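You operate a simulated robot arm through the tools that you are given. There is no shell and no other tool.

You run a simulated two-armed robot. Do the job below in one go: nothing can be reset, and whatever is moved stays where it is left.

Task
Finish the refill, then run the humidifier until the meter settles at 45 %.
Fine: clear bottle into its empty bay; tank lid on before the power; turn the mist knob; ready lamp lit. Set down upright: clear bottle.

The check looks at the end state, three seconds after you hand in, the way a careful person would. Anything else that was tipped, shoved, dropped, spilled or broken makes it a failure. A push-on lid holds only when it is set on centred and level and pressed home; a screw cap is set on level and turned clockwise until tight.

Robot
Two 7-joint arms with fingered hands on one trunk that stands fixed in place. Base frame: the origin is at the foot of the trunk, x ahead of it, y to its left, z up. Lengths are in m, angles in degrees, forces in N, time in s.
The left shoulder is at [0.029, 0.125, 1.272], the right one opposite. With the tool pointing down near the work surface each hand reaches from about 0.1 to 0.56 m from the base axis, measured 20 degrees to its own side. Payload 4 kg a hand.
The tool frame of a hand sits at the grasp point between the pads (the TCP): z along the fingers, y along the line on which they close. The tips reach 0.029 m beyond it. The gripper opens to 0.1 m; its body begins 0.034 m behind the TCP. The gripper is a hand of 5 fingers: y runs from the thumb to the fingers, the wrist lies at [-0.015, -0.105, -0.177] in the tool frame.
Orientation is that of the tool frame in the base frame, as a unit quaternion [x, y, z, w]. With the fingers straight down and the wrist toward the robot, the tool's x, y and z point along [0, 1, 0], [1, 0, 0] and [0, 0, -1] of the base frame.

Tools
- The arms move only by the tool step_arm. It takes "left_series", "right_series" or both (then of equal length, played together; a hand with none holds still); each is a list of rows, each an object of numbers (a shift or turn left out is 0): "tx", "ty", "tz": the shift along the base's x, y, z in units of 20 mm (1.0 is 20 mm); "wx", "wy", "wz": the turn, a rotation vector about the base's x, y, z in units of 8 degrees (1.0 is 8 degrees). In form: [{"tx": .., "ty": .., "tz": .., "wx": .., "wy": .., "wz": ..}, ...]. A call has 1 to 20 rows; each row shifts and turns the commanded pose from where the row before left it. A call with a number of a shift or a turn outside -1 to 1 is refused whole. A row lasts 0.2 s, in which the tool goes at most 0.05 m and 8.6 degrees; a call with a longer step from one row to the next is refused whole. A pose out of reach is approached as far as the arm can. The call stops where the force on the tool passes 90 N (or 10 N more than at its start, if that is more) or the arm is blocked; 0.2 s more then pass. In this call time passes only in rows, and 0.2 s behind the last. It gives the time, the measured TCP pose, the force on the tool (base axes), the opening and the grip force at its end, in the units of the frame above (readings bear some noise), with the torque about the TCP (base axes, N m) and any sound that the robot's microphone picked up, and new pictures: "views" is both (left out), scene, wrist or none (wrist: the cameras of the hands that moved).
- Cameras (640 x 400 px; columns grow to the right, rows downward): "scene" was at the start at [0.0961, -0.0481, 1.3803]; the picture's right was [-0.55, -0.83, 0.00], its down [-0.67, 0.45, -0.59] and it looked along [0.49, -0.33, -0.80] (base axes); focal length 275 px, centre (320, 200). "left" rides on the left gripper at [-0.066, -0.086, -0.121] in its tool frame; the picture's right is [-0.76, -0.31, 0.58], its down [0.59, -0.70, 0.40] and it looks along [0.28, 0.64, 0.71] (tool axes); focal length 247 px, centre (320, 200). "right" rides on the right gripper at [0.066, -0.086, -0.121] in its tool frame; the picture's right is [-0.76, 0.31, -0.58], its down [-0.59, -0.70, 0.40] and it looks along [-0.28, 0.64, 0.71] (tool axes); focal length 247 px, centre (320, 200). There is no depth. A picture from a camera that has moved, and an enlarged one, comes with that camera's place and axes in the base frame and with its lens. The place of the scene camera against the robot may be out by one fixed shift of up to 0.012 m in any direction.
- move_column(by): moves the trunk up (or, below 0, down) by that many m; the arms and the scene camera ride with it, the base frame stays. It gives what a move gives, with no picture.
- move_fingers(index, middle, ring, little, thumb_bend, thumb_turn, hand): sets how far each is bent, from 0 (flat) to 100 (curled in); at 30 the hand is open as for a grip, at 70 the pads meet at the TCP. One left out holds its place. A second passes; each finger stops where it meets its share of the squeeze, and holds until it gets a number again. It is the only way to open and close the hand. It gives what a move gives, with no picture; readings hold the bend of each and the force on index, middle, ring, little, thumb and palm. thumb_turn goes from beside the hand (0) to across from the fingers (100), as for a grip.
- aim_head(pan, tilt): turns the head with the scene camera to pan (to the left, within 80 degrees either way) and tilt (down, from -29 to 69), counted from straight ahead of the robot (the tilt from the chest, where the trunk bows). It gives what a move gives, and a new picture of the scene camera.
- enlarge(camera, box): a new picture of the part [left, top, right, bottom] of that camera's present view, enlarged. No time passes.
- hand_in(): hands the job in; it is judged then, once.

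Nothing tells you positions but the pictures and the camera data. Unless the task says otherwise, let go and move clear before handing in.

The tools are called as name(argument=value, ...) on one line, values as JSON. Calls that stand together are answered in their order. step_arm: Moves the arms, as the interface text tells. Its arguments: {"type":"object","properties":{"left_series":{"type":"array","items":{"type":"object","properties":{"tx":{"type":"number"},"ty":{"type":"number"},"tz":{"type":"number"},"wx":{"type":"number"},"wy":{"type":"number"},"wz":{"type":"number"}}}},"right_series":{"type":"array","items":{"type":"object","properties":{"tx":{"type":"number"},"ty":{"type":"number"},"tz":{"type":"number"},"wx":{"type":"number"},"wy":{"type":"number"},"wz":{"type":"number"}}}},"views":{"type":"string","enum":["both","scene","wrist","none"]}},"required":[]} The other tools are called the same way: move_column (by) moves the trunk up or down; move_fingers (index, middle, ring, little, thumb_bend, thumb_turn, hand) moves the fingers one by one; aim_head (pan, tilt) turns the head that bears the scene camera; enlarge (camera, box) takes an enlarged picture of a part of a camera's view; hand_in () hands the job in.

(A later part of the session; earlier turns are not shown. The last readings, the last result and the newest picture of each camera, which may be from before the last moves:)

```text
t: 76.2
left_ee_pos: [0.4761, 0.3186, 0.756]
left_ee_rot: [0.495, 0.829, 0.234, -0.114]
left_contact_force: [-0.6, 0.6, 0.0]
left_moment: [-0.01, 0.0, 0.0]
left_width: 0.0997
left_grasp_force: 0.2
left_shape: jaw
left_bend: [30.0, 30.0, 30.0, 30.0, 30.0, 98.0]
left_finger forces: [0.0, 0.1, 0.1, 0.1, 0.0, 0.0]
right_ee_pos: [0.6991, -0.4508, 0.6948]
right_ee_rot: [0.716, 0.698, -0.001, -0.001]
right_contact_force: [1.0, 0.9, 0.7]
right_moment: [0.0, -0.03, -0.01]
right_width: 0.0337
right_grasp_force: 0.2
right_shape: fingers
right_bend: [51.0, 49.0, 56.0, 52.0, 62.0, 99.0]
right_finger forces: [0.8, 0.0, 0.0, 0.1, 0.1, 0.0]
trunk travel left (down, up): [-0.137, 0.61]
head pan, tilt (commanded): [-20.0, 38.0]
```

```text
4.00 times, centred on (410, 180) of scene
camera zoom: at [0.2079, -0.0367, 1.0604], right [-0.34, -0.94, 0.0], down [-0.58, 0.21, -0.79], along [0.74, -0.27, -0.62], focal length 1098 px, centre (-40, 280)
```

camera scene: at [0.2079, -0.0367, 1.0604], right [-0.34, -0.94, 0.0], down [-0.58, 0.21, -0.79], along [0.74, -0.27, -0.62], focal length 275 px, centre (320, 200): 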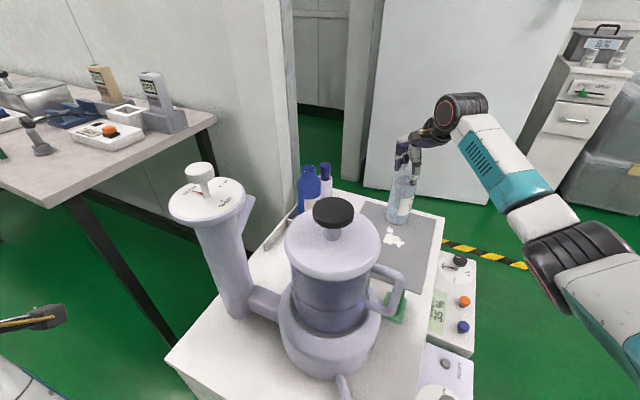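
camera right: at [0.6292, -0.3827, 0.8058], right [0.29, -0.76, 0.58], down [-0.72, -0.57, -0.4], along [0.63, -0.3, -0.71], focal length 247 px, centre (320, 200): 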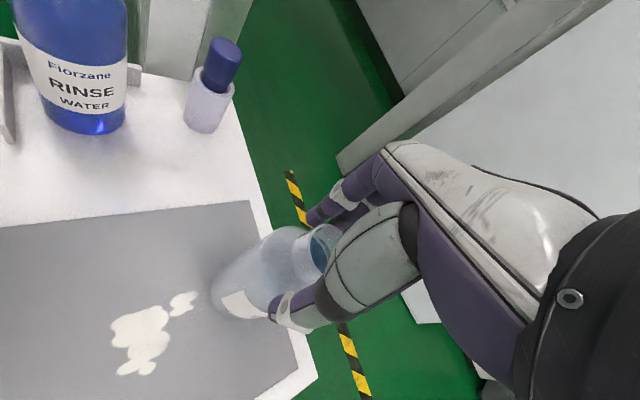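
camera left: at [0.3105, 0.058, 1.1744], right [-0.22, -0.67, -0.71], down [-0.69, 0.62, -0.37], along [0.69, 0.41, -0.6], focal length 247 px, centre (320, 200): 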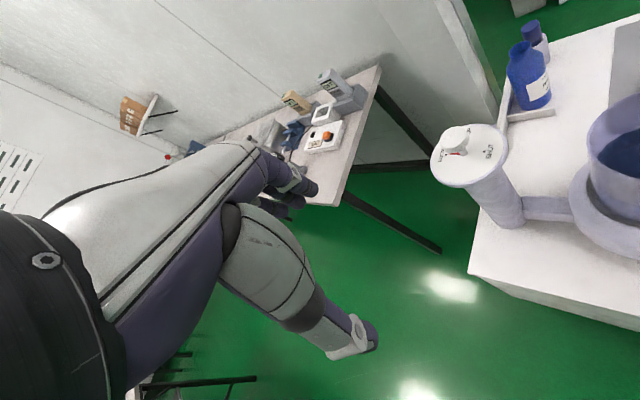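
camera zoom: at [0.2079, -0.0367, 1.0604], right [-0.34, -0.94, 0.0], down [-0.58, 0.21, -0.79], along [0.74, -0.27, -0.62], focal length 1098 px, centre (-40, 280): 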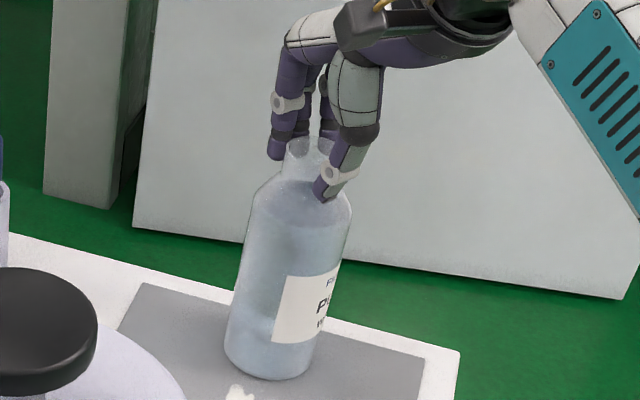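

move_fingers(hand="right", middle=52, ring=60, thumb_bend=68)

enlarge(camera="scene", box=[370, 130, 450, 230])

enlarge(camera="right", box=[200, 160, 440, 360])

```text
t: 77.2
left_ee_pos: [0.4759, 0.3189, 0.7558]
left_ee_rot: [0.496, 0.828, 0.234, -0.114]
left_contact_force: [0.3, -1.0, -0.5]
left_moment: [-0.03, 0.02, 0.01]
left_width: 0.0995
left_grasp_force: 0.2
left_shape: jaw
left_bend: [30.0, 30.0, 30.0, 30.0, 30.0, 98.0]
left_finger forces: [0.1, 0.0, 0.0, 0.0, 0.1, 0.1]
right_ee_pos: [0.6989, -0.4511, 0.6946]
right_ee_rot: [0.716, 0.698, 0.0, 0.0]
right_contact_force: [1.0, 0.5, -0.3]
right_moment: [0.01, -0.01, 0.03]
right_width: 0.0306
right_grasp_force: 2.4
right_shape: fingers
right_bend: [51.0, 50.0, 60.0, 52.0, 66.0, 100.0]
right_finger forces: [1.1, 1.8, 0.3, 0.0, 2.4, 0.0]
trunk travel left (down, up): [-0.137, 0.61]
head pan, tilt (commanded): [-20.0, 38.0]
```

```text
4.00 times, centred on (410, 180) of scene
camera zoom: at [0.2079, -0.0367, 1.0604], right [-0.34, -0.94, 0.0], down [-0.58, 0.21, -0.79], along [0.74, -0.27, -0.62], focal length 1098 px, centre (-40, 280)
```

zoom: 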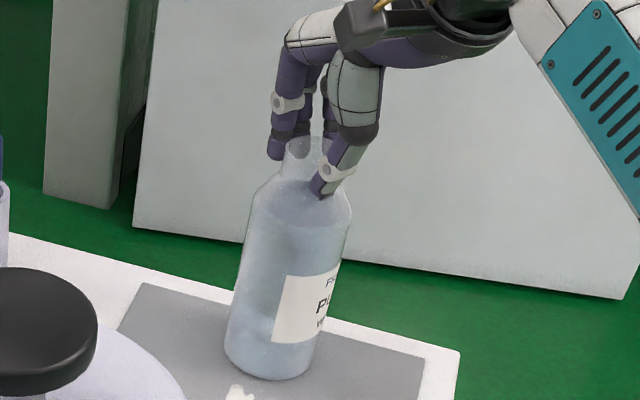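

```text
2.00 times, centred on (320, 260) of right
camera zoom: at [0.6145, -0.383, 0.8153], right [0.29, -0.76, 0.58], down [-0.72, -0.57, -0.4], along [0.63, -0.3, -0.71], focal length 494 px, centre (320, 80)
```

zoom: 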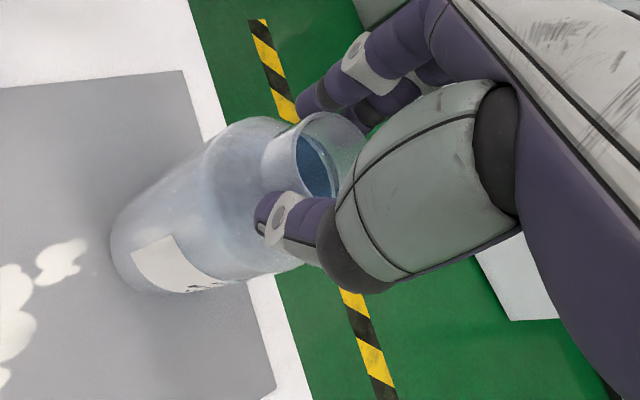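

All four contacts are on the neck with the bottle upright. I'll squeeze in moderate increments while watching for tilt.

move_fingers(hand="right", index=57, middle=57, ring=66, thumb_bend=77)

enlarge(camera="scene", box=[370, 130, 450, 230])

```text
t: 78.2
left_ee_pos: [0.4756, 0.3185, 0.7557]
left_ee_rot: [0.496, 0.828, 0.233, -0.113]
left_contact_force: [-0.5, -0.3, 0.4]
left_moment: [0.0, 0.03, -0.02]
left_width: 0.0997
left_grasp_force: 0.0
left_shape: jaw
left_bend: [30.0, 30.0, 30.0, 30.0, 30.0, 98.0]
left_finger forces: [0.0, 0.0, 0.1, 0.0, 0.1, 0.0]
right_ee_pos: [0.6985, -0.4511, 0.6944]
right_ee_rot: [0.717, 0.698, -0.001, -0.002]
right_contact_force: [0.1, -1.0, 0.7]
right_moment: [-0.03, -0.05, 0.01]
right_width: 0.0285
right_grasp_force: 10.2
right_shape: fingers
right_bend: [52.0, 52.0, 64.0, 52.0, 66.0, 98.0]
right_finger forces: [4.3, 4.1, 1.2, 0.1, 9.9, 0.0]
trunk travel left (down, up): [-0.137, 0.61]
head pan, tilt (commanded): [-20.0, 38.0]
```

```text
4.00 times, centred on (410, 180) of scene
camera zoom: at [0.208, -0.0368, 1.0603], right [-0.34, -0.94, 0.0], down [-0.58, 0.21, -0.79], along [0.74, -0.27, -0.62], focal length 1098 px, centre (-40, 280)
```

zoom: 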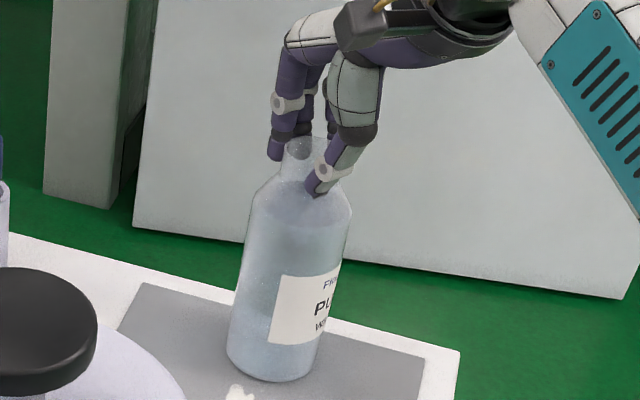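

Stable at 10 N. One more increment.

move_fingers(hand="right", index=64, middle=64, ring=72, thumb_bend=86)

enlarge(camera="scene", box=[370, 130, 450, 230])

enlarge(camera="right", box=[200, 160, 440, 360])

```text
t: 79.2
left_ee_pos: [0.4767, 0.318, 0.7561]
left_ee_rot: [0.495, 0.829, 0.234, -0.114]
left_contact_force: [0.0, 0.3, 0.9]
left_moment: [0.04, -0.06, -0.01]
left_width: 0.1
left_grasp_force: 0.1
left_shape: jaw
left_bend: [30.0, 30.0, 30.0, 30.0, 30.0, 98.0]
left_finger forces: [0.0, 0.1, 0.1, 0.0, 0.0, 0.1]
right_ee_pos: [0.6989, -0.451, 0.6939]
right_ee_rot: [0.716, 0.698, -0.001, -0.001]
right_contact_force: [0.2, -1.0, 0.0]
right_moment: [-0.08, -0.06, -0.01]
right_width: 0.0262
right_grasp_force: 20.5
right_shape: fingers
right_bend: [54.0, 56.0, 71.0, 52.0, 62.0, 96.0]
right_finger forces: [10.1, 8.4, 1.5, 0.1, 20.1, 0.0]
trunk travel left (down, up): [-0.137, 0.61]
head pan, tilt (commanded): [-20.0, 38.0]
```

```text
4.00 times, centred on (410, 180) of scene
camera zoom: at [0.2081, -0.0368, 1.0603], right [-0.34, -0.94, 0.0], down [-0.58, 0.21, -0.79], along [0.74, -0.27, -0.62], focal length 1098 px, centre (-40, 280)
```

zoom: 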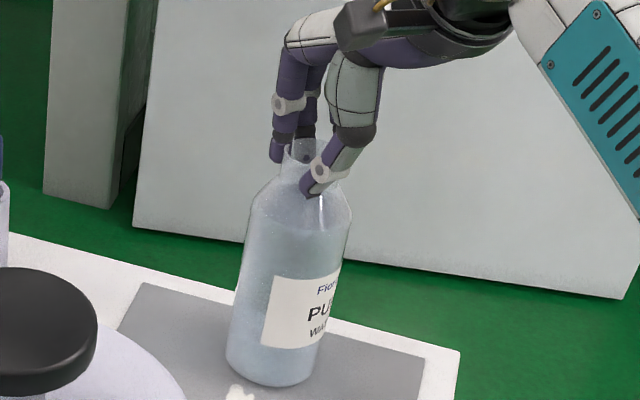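

```text
2.00 times, centred on (320, 260) of right
camera zoom: at [0.6146, -0.3831, 0.815], right [0.29, -0.76, 0.58], down [-0.72, -0.57, -0.4], along [0.63, -0.3, -0.71], focal length 494 px, centre (320, 80)
```

zoom: 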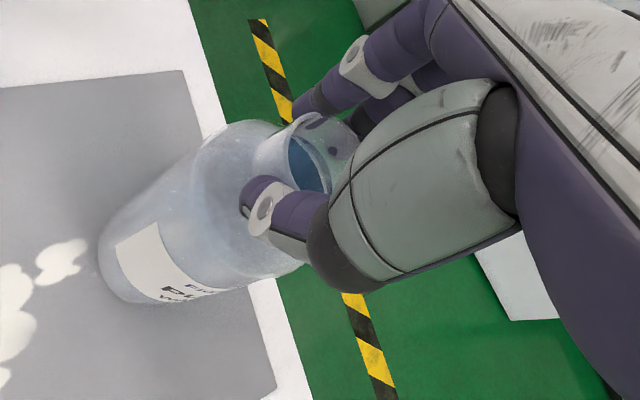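

20 N, still upright. Test lift by about 10 mm.

step_arm(right_series=[{"tz": 0.25}, {"tz": 0.25}], views="both")

enlarge(camera="scene", box=[370, 130, 450, 230])

```text
t: 79.8
left_ee_pos: [0.4765, 0.3185, 0.7559]
left_ee_rot: [0.496, 0.829, 0.233, -0.114]
left_contact_force: [0.4, -0.4, -1.2]
left_moment: [0.0, -0.01, -0.01]
left_width: 0.0999
left_grasp_force: 0.1
left_shape: jaw
left_bend: [30.0, 30.0, 30.0, 30.0, 30.0, 98.0]
left_finger forces: [0.0, 0.0, 0.0, 0.0, 0.0, 0.0]
right_ee_pos: [0.7007, -0.4511, 0.7043]
right_ee_rot: [0.717, 0.698, -0.002, -0.001]
right_contact_force: [-0.4, -0.7, -4.7]
right_moment: [-0.01, 0.03, -0.02]
right_width: 0.0257
right_grasp_force: 19.7
right_shape: fingers
right_bend: [53.0, 56.0, 72.0, 52.0, 62.0, 96.0]
right_finger forces: [10.5, 8.3, 0.5, 0.0, 19.0, 0.0]
trunk travel left (down, up): [-0.137, 0.61]
head pan, tilt (commanded): [-20.0, 38.0]
camera scene: at [0.2082, -0.0369, 1.0603], right [-0.34, -0.94, 0.0], down [-0.58, 0.21, -0.79], along [0.74, -0.27, -0.62], focal length 275 px, centre (320, 200)
camera right: at [0.6152, -0.3833, 0.8252], right [0.29, -0.77, 0.58], down [-0.72, -0.57, -0.4], along [0.63, -0.3, -0.71], focal length 247 px, centre (320, 200)
```

scene: 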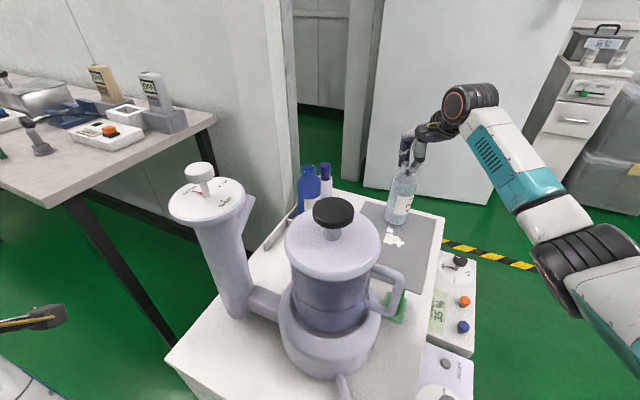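
right: 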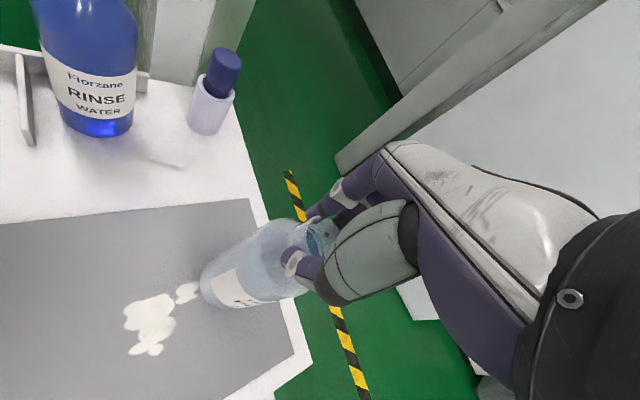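

```text
4.00 times, centred on (410, 180) of scene
camera zoom: at [0.2082, -0.0369, 1.0603], right [-0.34, -0.94, 0.0], down [-0.58, 0.21, -0.79], along [0.74, -0.27, -0.62], focal length 1098 px, centre (-40, 280)
```

zoom: 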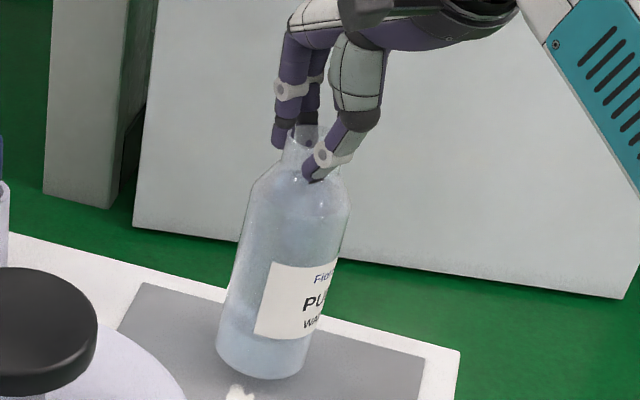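

The bottle hangs nearly plumb, with a weight of about 4.5 N. I'll lift it about 6 cm gently, enough to clear the divider, and then check again.

step_arm(right_series=[{"tz": 0.3}, {"tz": 0.45}, {"tz": 0.5}, {"tz": 0.5}, {"tz": 0.5}, {"tz": 0.5}, {"tz": 0.35}, {"tz": 0.2}], views="both")

enlarge(camera="scene", box=[370, 100, 450, 230])

enlarge(camera="scene", box=[230, 130, 370, 270])

```text
t: 81.6
left_ee_pos: [0.476, 0.3184, 0.7562]
left_ee_rot: [0.496, 0.829, 0.233, -0.114]
left_contact_force: [-0.9, -0.6, -0.1]
left_moment: [-0.02, 0.0, 0.01]
left_width: 0.0995
left_grasp_force: 0.1
left_shape: jaw
left_bend: [30.0, 30.0, 30.0, 30.0, 30.0, 98.0]
left_finger forces: [0.1, 0.0, 0.1, 0.0, 0.0, 0.0]
right_ee_pos: [0.6989, -0.4518, 0.7712]
right_ee_rot: [0.717, 0.698, 0.0, 0.0]
right_contact_force: [0.5, -0.1, -3.8]
right_moment: [-0.03, 0.02, 0.01]
right_width: 0.0257
right_grasp_force: 18.6
right_shape: fingers
right_bend: [53.0, 56.0, 72.0, 52.0, 62.0, 96.0]
right_finger forces: [10.4, 8.7, 0.2, 0.0, 18.8, 0.0]
trunk travel left (down, up): [-0.137, 0.61]
head pan, tilt (commanded): [-20.0, 38.0]
camera scene: at [0.2083, -0.0369, 1.0603], right [-0.34, -0.94, 0.0], down [-0.58, 0.21, -0.79], along [0.74, -0.27, -0.62], focal length 275 px, centre (320, 200)
camera right: at [0.6143, -0.3838, 0.8918], right [0.29, -0.76, 0.58], down [-0.72, -0.57, -0.4], along [0.63, -0.3, -0.71], focal length 247 px, centre (320, 200)
```

scene: 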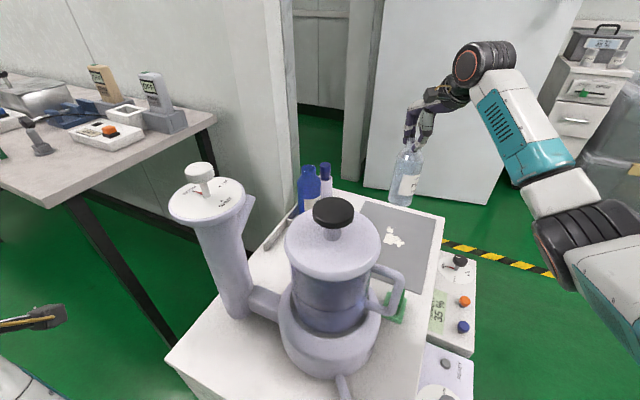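
right: 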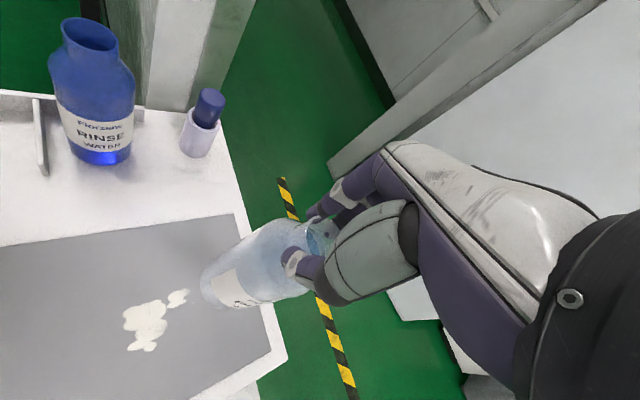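

```text
3.08 times, centred on (410, 165) of scene
camera zoom: at [0.2083, -0.0369, 1.0603], right [-0.34, -0.94, 0.0], down [-0.58, 0.21, -0.79], along [0.74, -0.27, -0.62], focal length 845 px, centre (43, 308)
```

zoom: 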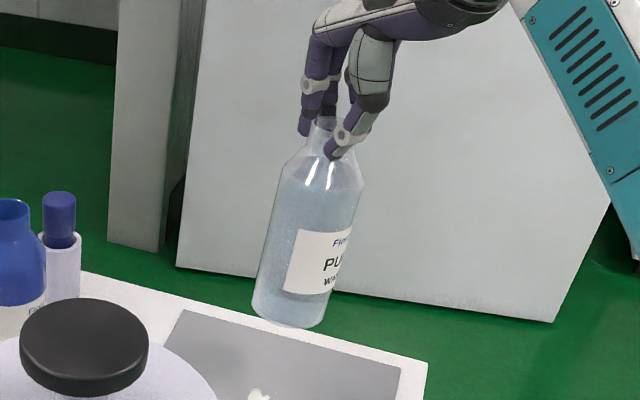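

```text
2.86 times, centred on (300, 200) of scene
camera zoom: at [0.2083, -0.0369, 1.0603], right [-0.34, -0.94, 0.0], down [-0.58, 0.21, -0.79], along [0.74, -0.27, -0.62], focal length 784 px, centre (377, 200)
```

zoom: 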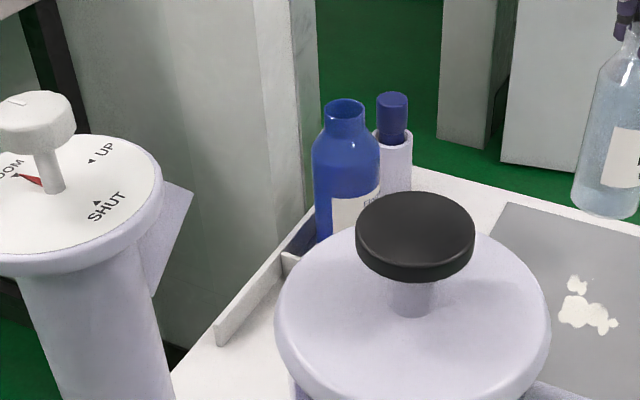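

The bottle is hanging plumb, with its bottom at about 0.58. I'll move it smoothly to a waypoint near (0.60, -0.29) in front of the bays, yawing the hand gradually.

step_arm(right_series=[{"tx": -0.167, "ty": 0.243, "wz": 0.088}, {"tx": -0.279, "ty": 0.405, "wz": 0.147}, {"tx": -0.39, "ty": 0.567, "wz": 0.205}, {"tx": -0.446, "ty": 0.648, "wz": 0.234}, {"tx": -0.446, "ty": 0.648, "wz": 0.234}, {"tx": -0.446, "ty": 0.648, "wz": 0.234}, {"tx": -0.446, "ty": 0.648, "wz": 0.234}, {"tx": -0.446, "ty": 0.648, "wz": 0.234}, {"tx": -0.446, "ty": 0.648, "wz": 0.234}, {"tx": -0.446, "ty": 0.648, "wz": 0.234}, {"tx": -0.446, "ty": 0.648, "wz": 0.234}, {"tx": -0.39, "ty": 0.567, "wz": 0.205}, {"tx": -0.335, "ty": 0.486, "wz": 0.176}, {"tx": -0.279, "ty": 0.405, "wz": 0.147}, {"tx": -0.167, "ty": 0.243, "wz": 0.088}], views="both")

enlarge(camera="scene", box=[270, 70, 420, 230])

```text
t: 84.8
left_ee_pos: [0.4762, 0.3179, 0.7553]
left_ee_rot: [0.496, 0.829, 0.233, -0.113]
left_contact_force: [0.9, -0.1, 0.0]
left_moment: [0.02, 0.0, -0.01]
left_width: 0.0994
left_grasp_force: 0.1
left_shape: jaw
left_bend: [30.0, 30.0, 30.0, 30.0, 30.0, 98.0]
left_finger forces: [0.1, 0.0, 0.0, 0.0, 0.0, 0.1]
right_ee_pos: [0.5875, -0.2883, 0.7722]
right_ee_rot: [0.56, 0.829, 0.0, -0.001]
right_contact_force: [-0.1, -0.2, -4.0]
right_moment: [-0.03, -0.01, -0.03]
right_width: 0.0255
right_grasp_force: 18.9
right_shape: fingers
right_bend: [53.0, 56.0, 72.0, 52.0, 62.0, 96.0]
right_finger forces: [10.2, 8.9, 0.1, 0.0, 18.6, 0.0]
trunk travel left (down, up): [-0.137, 0.61]
head pan, tilt (commanded): [-20.0, 38.0]
camera scene: at [0.2082, -0.0368, 1.0603], right [-0.34, -0.94, 0.0], down [-0.58, 0.21, -0.79], along [0.74, -0.27, -0.62], focal length 275 px, centre (320, 200)
camera right: at [0.4834, -0.259, 0.8917], right [0.57, -0.59, 0.58], down [-0.43, -0.81, -0.4], along [0.7, -0.02, -0.71], focal length 247 px, centre (320, 200)
```

scene: 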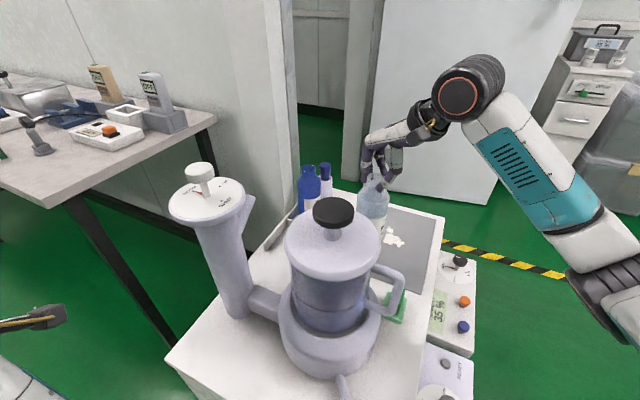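
right: 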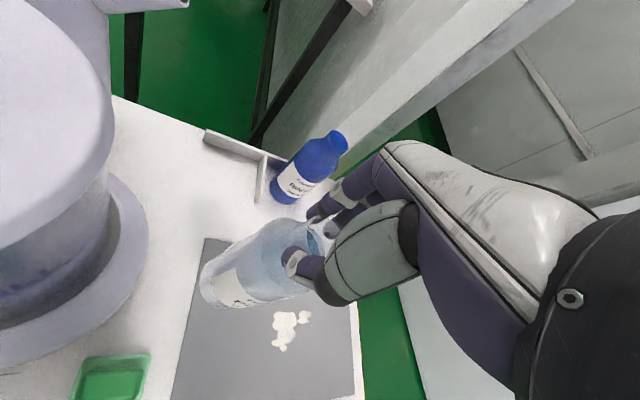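

```text
2.50 times, centred on (345, 150) of scene
camera zoom: at [0.2082, -0.0368, 1.0603], right [-0.34, -0.94, 0.0], down [-0.58, 0.21, -0.79], along [0.74, -0.27, -0.62], focal length 686 px, centre (258, 325)
```

zoom: 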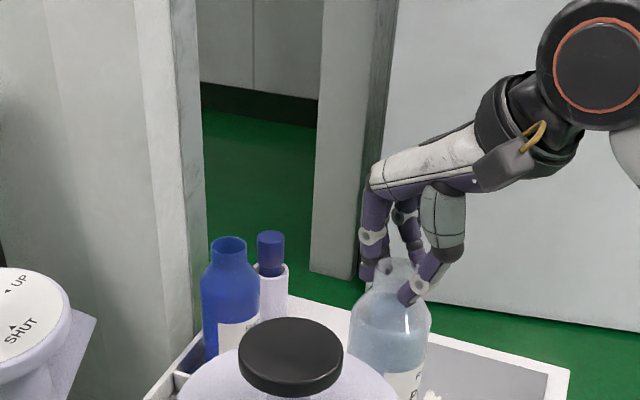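

I'll take a closer look at the bay from the wrist camera to refine its position.

enlarge(camera="right", box=[180, 100, 360, 220])

```text
3.33 times, centred on (270, 160) of right
camera zoom: at [0.4834, -0.259, 0.8917], right [0.57, -0.59, 0.58], down [-0.43, -0.81, -0.4], along [0.7, -0.02, -0.71], focal length 823 px, centre (487, 333)
```

zoom: 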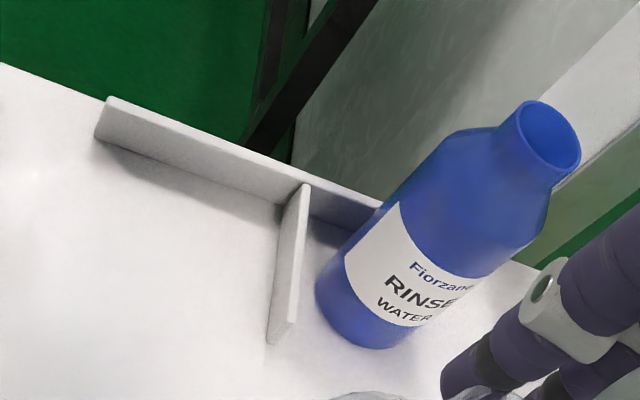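

The bay centre is confirmed at about (0.712, -0.139), between the back wall and the divider. I'll carry the bottle there, still raised.

step_arm(right_series=[{"tx": 0.172, "ty": 0.219, "wz": 0.087}, {"tx": 0.287, "ty": 0.365, "wz": 0.145}, {"tx": 0.402, "ty": 0.511, "wz": 0.202}, {"tx": 0.46, "ty": 0.584, "wz": 0.231}, {"tx": 0.46, "ty": 0.584, "wz": 0.231}, {"tx": 0.46, "ty": 0.584, "wz": 0.231}, {"tx": 0.46, "ty": 0.584, "wz": 0.231}, {"tx": 0.46, "ty": 0.584, "wz": 0.231}, {"tx": 0.46, "ty": 0.584, "wz": 0.231}, {"tx": 0.46, "ty": 0.584, "wz": 0.231}, {"tx": 0.46, "ty": 0.584, "wz": 0.231}, {"tx": 0.402, "ty": 0.511, "wz": 0.202}, {"tx": 0.345, "ty": 0.438, "wz": 0.173}, {"tx": 0.287, "ty": 0.365, "wz": 0.145}, {"tx": 0.172, "ty": 0.219, "wz": 0.087}], views="both")

enlarge(camera="scene", box=[230, 60, 390, 230])

enlarge(camera="right", box=[130, 180, 380, 380])

```text
t: 88.0
left_ee_pos: [0.4774, 0.3194, 0.7557]
left_ee_rot: [0.495, 0.829, 0.233, -0.114]
left_contact_force: [0.7, -0.1, -0.6]
left_moment: [0.0, -0.02, -0.01]
left_width: 0.0999
left_grasp_force: 0.1
left_shape: jaw
left_bend: [30.0, 30.0, 30.0, 30.0, 30.0, 98.0]
left_finger forces: [0.0, 0.0, 0.0, 0.1, 0.0, 0.0]
right_ee_pos: [0.7031, -0.1437, 0.7706]
right_ee_rot: [0.382, 0.924, -0.001, -0.001]
right_contact_force: [-0.1, 0.0, -5.1]
right_moment: [-0.02, 0.01, 0.0]
right_width: 0.0253
right_grasp_force: 19.5
right_shape: fingers
right_bend: [53.0, 56.0, 72.0, 52.0, 62.0, 96.0]
right_finger forces: [10.2, 9.0, 0.0, 0.0, 18.4, 0.1]
trunk travel left (down, up): [-0.137, 0.61]
head pan, tilt (commanded): [-20.0, 38.0]
camera scene: at [0.2083, -0.0367, 1.0602], right [-0.34, -0.94, 0.0], down [-0.58, 0.21, -0.79], along [0.74, -0.27, -0.62], focal length 275 px, centre (320, 200)
camera right: at [0.5954, -0.1577, 0.8918], right [0.75, -0.32, 0.58], down [-0.08, -0.91, -0.4], along [0.65, 0.25, -0.71], focal length 247 px, centre (320, 200)
```

scene: 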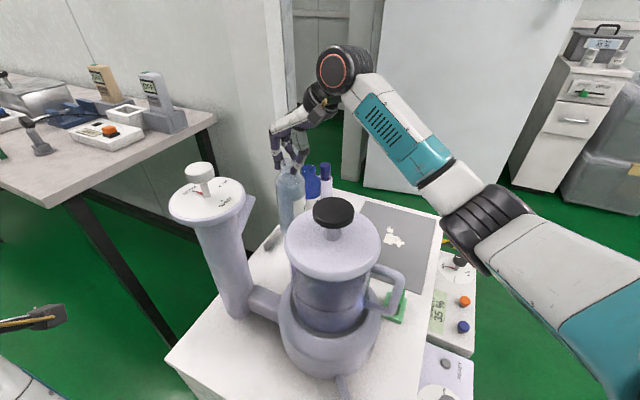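
right: 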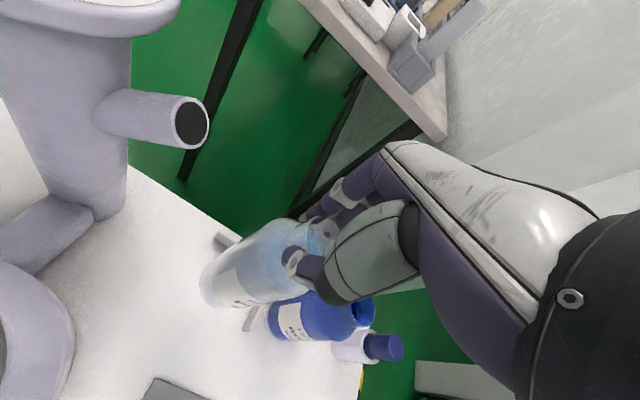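

```text
2.35 times, centred on (310, 145) of scene
camera zoom: at [0.2083, -0.0367, 1.0602], right [-0.34, -0.94, 0.0], down [-0.58, 0.21, -0.79], along [0.74, -0.27, -0.62], focal length 646 px, centre (344, 329)
```

zoom: 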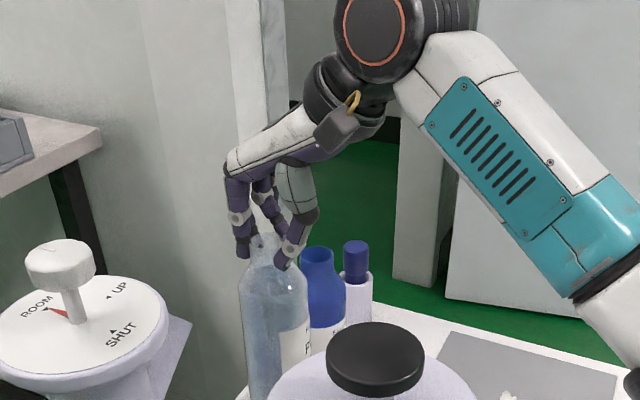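

```text
2.00 times, centred on (255, 280) of right
camera zoom: at [0.5954, -0.1577, 0.8918], right [0.75, -0.32, 0.58], down [-0.08, -0.91, -0.4], along [0.65, 0.25, -0.71], focal length 494 px, centre (450, 40)
```

zoom: 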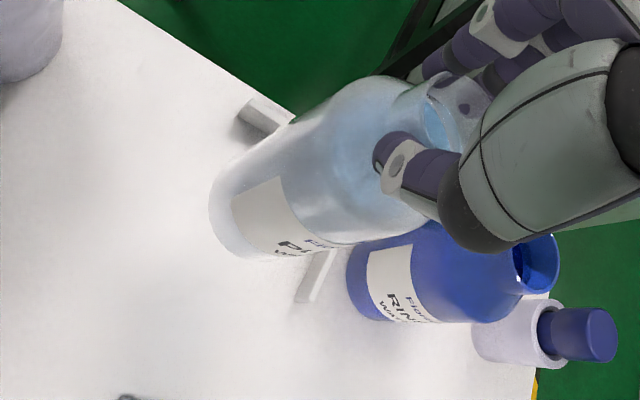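

The bottle is over the bay. I'll zoom in to check its tilt and position against the bay walls before lowering.

enlarge(camera="scene", box=[260, 130, 340, 230])

enlarge(camera="right", box=[180, 200, 340, 340])

```text
4.00 times, centred on (300, 180) of scene
camera zoom: at [0.2083, -0.0367, 1.0602], right [-0.34, -0.94, 0.0], down [-0.58, 0.21, -0.79], along [0.74, -0.27, -0.62], focal length 1098 px, centre (400, 280)
```

zoom: 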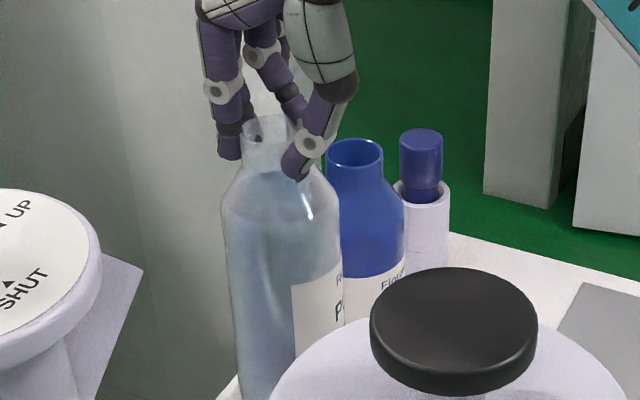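

```text
2.86 times, centred on (260, 270) of right
camera zoom: at [0.5954, -0.1577, 0.8918], right [0.75, -0.32, 0.58], down [-0.08, -0.91, -0.4], along [0.65, 0.25, -0.71], focal length 706 px, centre (491, 0)
```

zoom: 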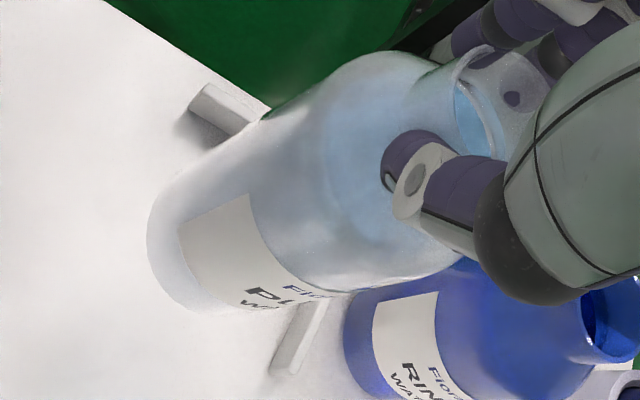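

The bottle is upright and at about (0.701, -0.136). I'll shift it about 11 mm to centre it in the bay, then lower until just above the table.

step_arm(right_series=[{"tx": 0.15, "ty": -0.04}, {"tx": 0.25, "ty": -0.07}, {"tx": 0.15, "ty": -0.04}, {"tz": -0.25}, {"tz": -0.45}, {"tz": -0.5}, {"tz": -0.5}, {"tz": -0.5}, {"tz": -0.45}, {"tz": -0.25}], views="both")

enlarge(camera="scene", box=[250, 130, 350, 240])

enlarge(camera="right", box=[180, 200, 340, 340])

```text
t: 90.2
left_ee_pos: [0.4757, 0.3178, 0.7549]
left_ee_rot: [0.496, 0.829, 0.233, -0.114]
left_contact_force: [0.6, 0.5, -0.2]
left_moment: [0.01, -0.01, 0.01]
left_width: 0.0998
left_grasp_force: 0.1
left_shape: jaw
left_bend: [30.0, 30.0, 30.0, 30.0, 30.0, 98.0]
left_finger forces: [0.0, 0.0, 0.0, 0.0, 0.0, 0.0]
right_ee_pos: [0.714, -0.1461, 0.7126]
right_ee_rot: [0.383, 0.924, -0.001, 0.0]
right_contact_force: [0.1, -0.2, -3.9]
right_moment: [0.0, -0.02, -0.01]
right_width: 0.0251
right_grasp_force: 18.5
right_shape: fingers
right_bend: [53.0, 56.0, 72.0, 52.0, 62.0, 96.0]
right_finger forces: [10.1, 9.0, 0.1, 0.1, 18.3, 0.0]
trunk travel left (down, up): [-0.137, 0.61]
head pan, tilt (commanded): [-20.0, 38.0]
camera scene: at [0.2083, -0.0367, 1.0602], right [-0.34, -0.94, 0.0], down [-0.58, 0.21, -0.79], along [0.74, -0.27, -0.62], focal length 275 px, centre (320, 200)
camera right: at [0.6055, -0.1609, 0.8338], right [0.75, -0.32, 0.58], down [-0.08, -0.91, -0.4], along [0.65, 0.25, -0.71], focal length 247 px, centre (320, 200)
```

scene: 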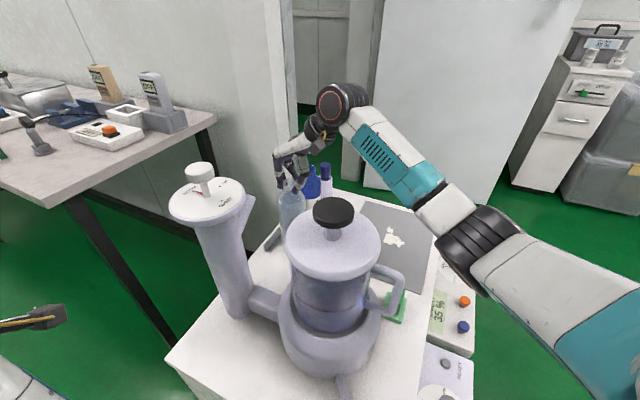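
right: 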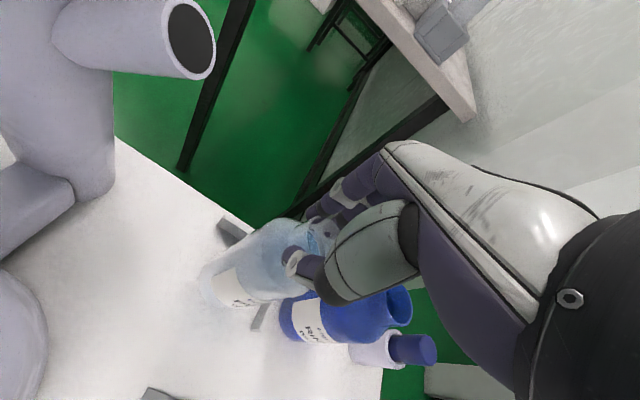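

```text
3.64 times, centred on (300, 185) of scene
camera zoom: at [0.2083, -0.0367, 1.0602], right [-0.34, -0.94, 0.0], down [-0.58, 0.21, -0.79], along [0.74, -0.27, -0.62], focal length 998 px, centre (393, 254)
```

zoom: 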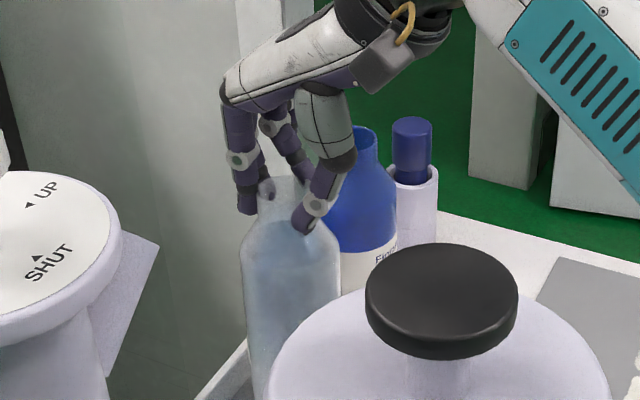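

```text
2.86 times, centred on (260, 270) of right
camera zoom: at [0.6055, -0.1609, 0.8338], right [0.75, -0.32, 0.58], down [-0.08, -0.91, -0.4], along [0.65, 0.25, -0.71], focal length 706 px, centre (491, 0)
```

zoom: 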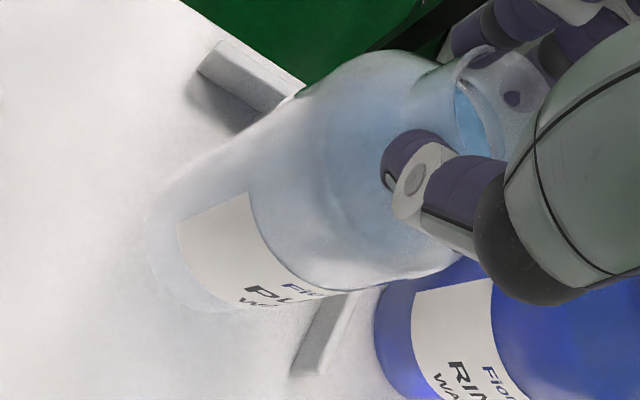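

The bottle is centred between the wall end and the divider. Lowering slowly now until it stands on the table.

step_arm(right_series=[{"tz": -0.2}, {"tz": -0.2}, {"tz": -0.2}], views="none")

step_arm(right_series=[{"tz": -0.12}], views="none")

step_arm(right_series=[{"tz": -0.12}], views="none")

```text
t: 91.0
left_ee_pos: [0.4761, 0.318, 0.7555]
left_ee_rot: [0.496, 0.828, 0.233, -0.114]
left_contact_force: [-0.7, 0.2, 0.3]
left_moment: [-0.01, -0.01, 0.01]
left_width: 0.0998
left_grasp_force: 0.1
left_shape: jaw
left_bend: [30.0, 30.0, 30.0, 30.0, 30.0, 98.0]
left_finger forces: [0.0, 0.0, 0.0, 0.0, 0.1, 0.0]
right_ee_pos: [0.7143, -0.146, 0.7007]
right_ee_rot: [0.383, 0.924, -0.001, 0.0]
right_contact_force: [-0.4, -1.1, -4.4]
right_moment: [0.01, -0.01, -0.02]
right_width: 0.0254
right_grasp_force: 18.4
right_shape: fingers
right_bend: [53.0, 56.0, 72.0, 52.0, 62.0, 96.0]
right_finger forces: [10.0, 9.2, 0.1, 0.0, 18.3, 0.0]
trunk travel left (down, up): [-0.137, 0.61]
head pan, tilt (commanded): [-20.0, 38.0]
```

```text
t: 91.4
left_ee_pos: [0.4755, 0.3176, 0.7555]
left_ee_rot: [0.496, 0.829, 0.233, -0.114]
left_contact_force: [-0.1, -1.0, 0.1]
left_moment: [0.0, -0.03, 0.02]
left_width: 0.0998
left_grasp_force: 0.1
left_shape: jaw
left_bend: [30.0, 30.0, 30.0, 30.0, 30.0, 98.0]
left_finger forces: [0.1, 0.0, 0.0, 0.1, 0.0, 0.0]
right_ee_pos: [0.714, -0.1452, 0.6986]
right_ee_rot: [0.383, 0.924, -0.001, -0.001]
right_contact_force: [-0.4, 0.4, -5.3]
right_moment: [-0.05, 0.0, 0.01]
right_width: 0.0253
right_grasp_force: 18.6
right_shape: fingers
right_bend: [53.0, 56.0, 72.0, 52.0, 62.0, 96.0]
right_finger forces: [10.0, 9.2, 0.0, 0.1, 18.3, 0.0]
trunk travel left (down, up): [-0.137, 0.61]
head pan, tilt (commanded): [-20.0, 38.0]
```

```text
t: 91.8
left_ee_pos: [0.4772, 0.3175, 0.7552]
left_ee_rot: [0.497, 0.828, 0.233, -0.114]
left_contact_force: [-0.1, 0.2, -0.5]
left_moment: [0.0, -0.02, 0.04]
left_width: 0.0997
left_grasp_force: 0.0
left_shape: jaw
left_bend: [30.0, 30.0, 30.0, 30.0, 30.0, 98.0]
left_finger forces: [0.1, 0.1, 0.0, 0.0, 0.0, 0.1]
right_ee_pos: [0.7129, -0.1459, 0.6962]
right_ee_rot: [0.382, 0.924, -0.002, 0.0]
right_contact_force: [-0.3, 0.4, -5.5]
right_moment: [0.0, -0.02, 0.02]
right_width: 0.025
right_grasp_force: 18.8
right_shape: fingers
right_bend: [53.0, 56.0, 72.0, 52.0, 62.0, 96.0]
right_finger forces: [10.1, 9.2, 0.0, 0.1, 18.3, 0.1]
trunk travel left (down, up): [-0.137, 0.61]
head pan, tilt (commanded): [-20.0, 38.0]
```

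step_arm(right_series=[{"tz": -0.1}], views="none")

step_arm(right_series=[{"tz": -0.1}], views="none")

```text
t: 92.2
left_ee_pos: [0.4768, 0.3194, 0.7558]
left_ee_rot: [0.496, 0.828, 0.234, -0.113]
left_contact_force: [0.9, 1.0, 0.1]
left_moment: [-0.01, 0.02, 0.01]
left_width: 0.0996
left_grasp_force: 0.0
left_shape: jaw
left_bend: [30.0, 30.0, 30.0, 30.0, 30.0, 98.0]
left_finger forces: [0.1, 0.0, 0.1, 0.0, 0.0, 0.1]
right_ee_pos: [0.7121, -0.1453, 0.6948]
right_ee_rot: [0.383, 0.924, 0.0, -0.001]
right_contact_force: [0.9, -0.8, -4.4]
right_moment: [-0.01, -0.04, 0.0]
right_width: 0.0249
right_grasp_force: 18.6
right_shape: fingers
right_bend: [53.0, 56.0, 72.0, 52.0, 62.0, 96.0]
right_finger forces: [10.1, 9.1, 0.0, 0.0, 18.3, 0.1]
trunk travel left (down, up): [-0.137, 0.61]
head pan, tilt (commanded): [-20.0, 38.0]
```

```text
t: 92.6
left_ee_pos: [0.4772, 0.3189, 0.7564]
left_ee_rot: [0.496, 0.829, 0.234, -0.114]
left_contact_force: [-1.5, 0.0, -0.2]
left_moment: [-0.01, 0.0, 0.05]
left_width: 0.0996
left_grasp_force: 0.1
left_shape: jaw
left_bend: [30.0, 30.0, 30.0, 30.0, 30.0, 98.0]
left_finger forces: [0.1, 0.0, 0.1, 0.1, 0.1, 0.0]
right_ee_pos: [0.7133, -0.1449, 0.6922]
right_ee_rot: [0.383, 0.924, 0.0, 0.0]
right_contact_force: [0.4, -0.4, -2.2]
right_moment: [0.01, -0.02, 0.01]
right_width: 0.0249
right_grasp_force: 19.5
right_shape: fingers
right_bend: [53.0, 56.0, 72.0, 52.0, 62.0, 96.0]
right_finger forces: [10.6, 9.2, 0.1, 0.1, 18.9, 0.0]
trunk travel left (down, up): [-0.137, 0.61]
head pan, tilt (commanded): [-20.0, 38.0]
```

step_arm(right_series=[{"tz": -0.08}], views="both")

enlarge(camera="right", box=[180, 200, 340, 340])

enlarge(camera="scene", box=[250, 130, 350, 240])

```text
t: 93.0
left_ee_pos: [0.4756, 0.3182, 0.756]
left_ee_rot: [0.496, 0.828, 0.234, -0.113]
left_contact_force: [-0.3, -0.4, -0.2]
left_moment: [0.0, 0.01, 0.04]
left_width: 0.0997
left_grasp_force: 0.1
left_shape: jaw
left_bend: [30.0, 30.0, 30.0, 30.0, 30.0, 98.0]
left_finger forces: [0.0, 0.0, 0.0, 0.0, 0.0, 0.0]
right_ee_pos: [0.7121, -0.1456, 0.6925]
right_ee_rot: [0.383, 0.924, 0.0, 0.001]
right_contact_force: [-0.4, 1.0, 3.5]
right_moment: [0.07, -0.03, 0.01]
right_width: 0.0251
right_grasp_force: 20.7
right_shape: fingers
right_bend: [53.0, 56.0, 72.0, 52.0, 62.0, 96.0]
right_finger forces: [11.3, 9.3, 0.0, 0.0, 19.9, 0.0]
trunk travel left (down, up): [-0.137, 0.61]
head pan, tilt (commanded): [-20.0, 38.0]
camera scene: at [0.2075, -0.0365, 1.0606], right [-0.34, -0.94, 0.0], down [-0.58, 0.21, -0.79], along [0.74, -0.27, -0.62], focal length 275 px, centre (320, 200)
camera right: at [0.6048, -0.1599, 0.8128], right [0.75, -0.32, 0.58], down [-0.08, -0.91, -0.4], along [0.65, 0.25, -0.71], focal length 247 px, centre (320, 200)
```

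scene: 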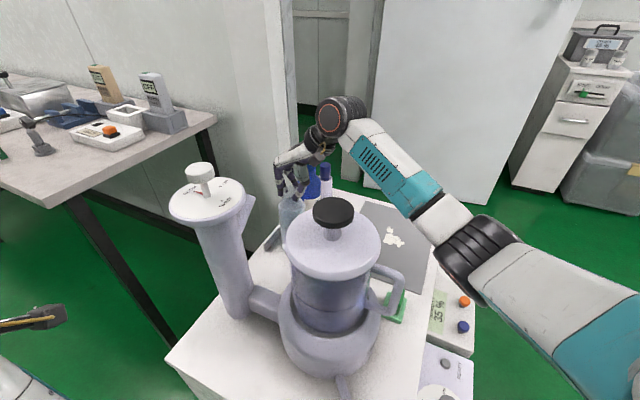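
right: 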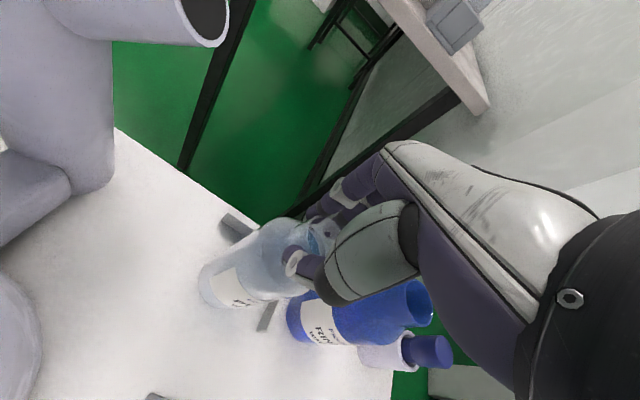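

```text
2.86 times, centred on (260, 270) of right
camera zoom: at [0.6048, -0.1599, 0.8128], right [0.75, -0.32, 0.58], down [-0.08, -0.91, -0.4], along [0.65, 0.25, -0.71], focal length 706 px, centre (491, 0)
```

zoom: 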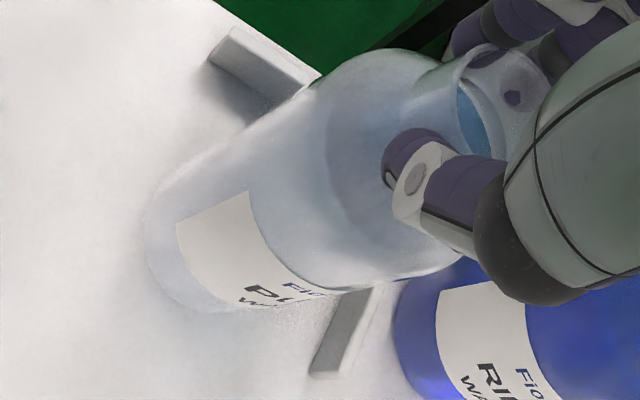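

```text
3.64 times, centred on (300, 185) of scene
camera zoom: at [0.2075, -0.0365, 1.0606], right [-0.34, -0.94, 0.0], down [-0.58, 0.21, -0.79], along [0.74, -0.27, -0.62], focal length 998 px, centre (393, 254)
```

zoom: 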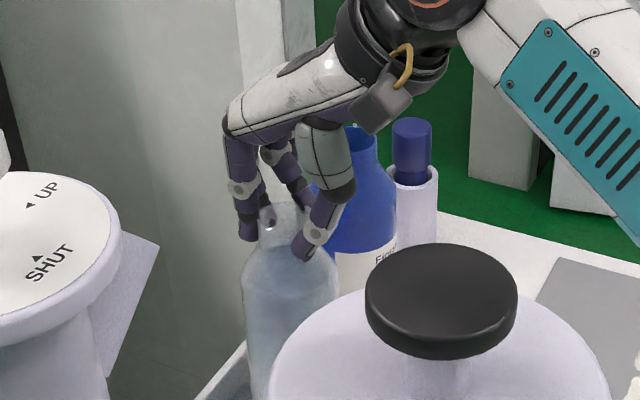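

The bottle stands in the bay and the load is off the hand. I'll release it in two gentle stages.

move_fingers(hand="right", index=54, middle=56, ring=60, thumb_bend=63)

move_fingers(hand="right", index=44, middle=44, ring=44, little=44, thumb_bend=48)

enlarge(camera="right", box=[180, 180, 360, 340])

enlarge(camera="scene", box=[250, 130, 350, 240])

```text
t: 94.0
left_ee_pos: [0.4751, 0.3198, 0.7561]
left_ee_rot: [0.496, 0.829, 0.234, -0.114]
left_contact_force: [-0.2, 0.3, 0.7]
left_moment: [-0.01, 0.01, -0.01]
left_width: 0.0998
left_grasp_force: 0.1
left_shape: jaw
left_bend: [30.0, 30.0, 30.0, 30.0, 30.0, 98.0]
left_finger forces: [0.0, 0.0, 0.0, 0.0, 0.1, 0.0]
right_ee_pos: [0.7125, -0.1447, 0.6903]
right_ee_rot: [0.383, 0.924, -0.001, -0.001]
right_contact_force: [-1.5, 1.5, 1.5]
right_moment: [0.0, 0.01, -0.05]
right_width: 0.0323
right_grasp_force: 2.2
right_shape: fingers
right_bend: [54.0, 54.0, 60.0, 52.0, 62.0, 99.0]
right_finger forces: [0.2, 1.6, 0.1, 0.0, 2.7, 0.1]
trunk travel left (down, up): [-0.137, 0.61]
head pan, tilt (commanded): [-20.0, 38.0]
```

```text
t: 95.0
left_ee_pos: [0.476, 0.3185, 0.7559]
left_ee_rot: [0.496, 0.828, 0.233, -0.114]
left_contact_force: [-0.5, -0.2, -0.3]
left_moment: [0.01, -0.02, -0.02]
left_width: 0.1
left_grasp_force: 0.0
left_shape: jaw
left_bend: [30.0, 30.0, 30.0, 30.0, 30.0, 98.0]
left_finger forces: [0.1, 0.1, 0.0, 0.0, 0.0, 0.1]
right_ee_pos: [0.7139, -0.1464, 0.6906]
right_ee_rot: [0.383, 0.924, -0.001, 0.0]
right_contact_force: [0.4, 0.5, -0.5]
right_moment: [-0.03, -0.05, 0.02]
right_width: 0.0594
right_grasp_force: 0.0
right_shape: fingers
right_bend: [44.0, 44.0, 44.0, 44.0, 48.0, 98.0]
right_finger forces: [0.1, 0.0, 0.0, 0.1, 0.1, 0.1]
trunk travel left (down, up): [-0.137, 0.61]
head pan, tilt (commanded): [-20.0, 38.0]
```

```text
2.50 times, centred on (270, 260) of right
camera zoom: at [0.6049, -0.1601, 0.8115], right [0.75, -0.32, 0.58], down [-0.08, -0.91, -0.4], along [0.65, 0.25, -0.71], focal length 617 px, centre (445, 50)
```

zoom: 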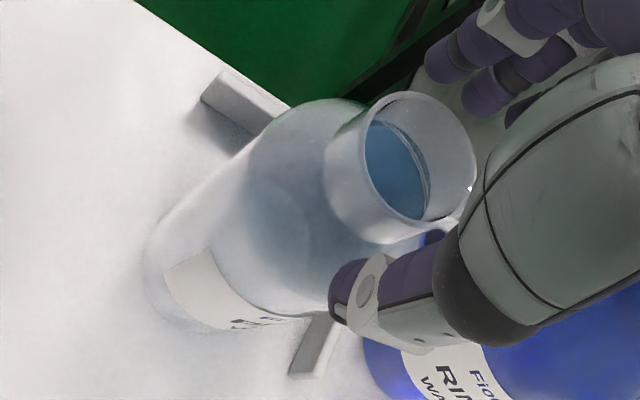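

```text
3.64 times, centred on (300, 185) of scene
camera zoom: at [0.2079, -0.0366, 1.0604], right [-0.34, -0.94, 0.0], down [-0.58, 0.21, -0.79], along [0.74, -0.27, -0.62], focal length 998 px, centre (393, 254)
```

zoom: 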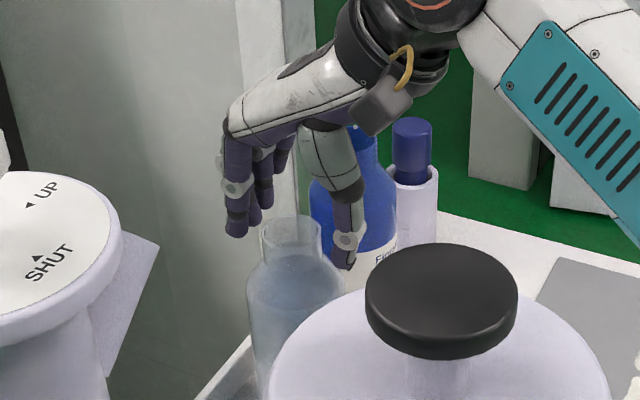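

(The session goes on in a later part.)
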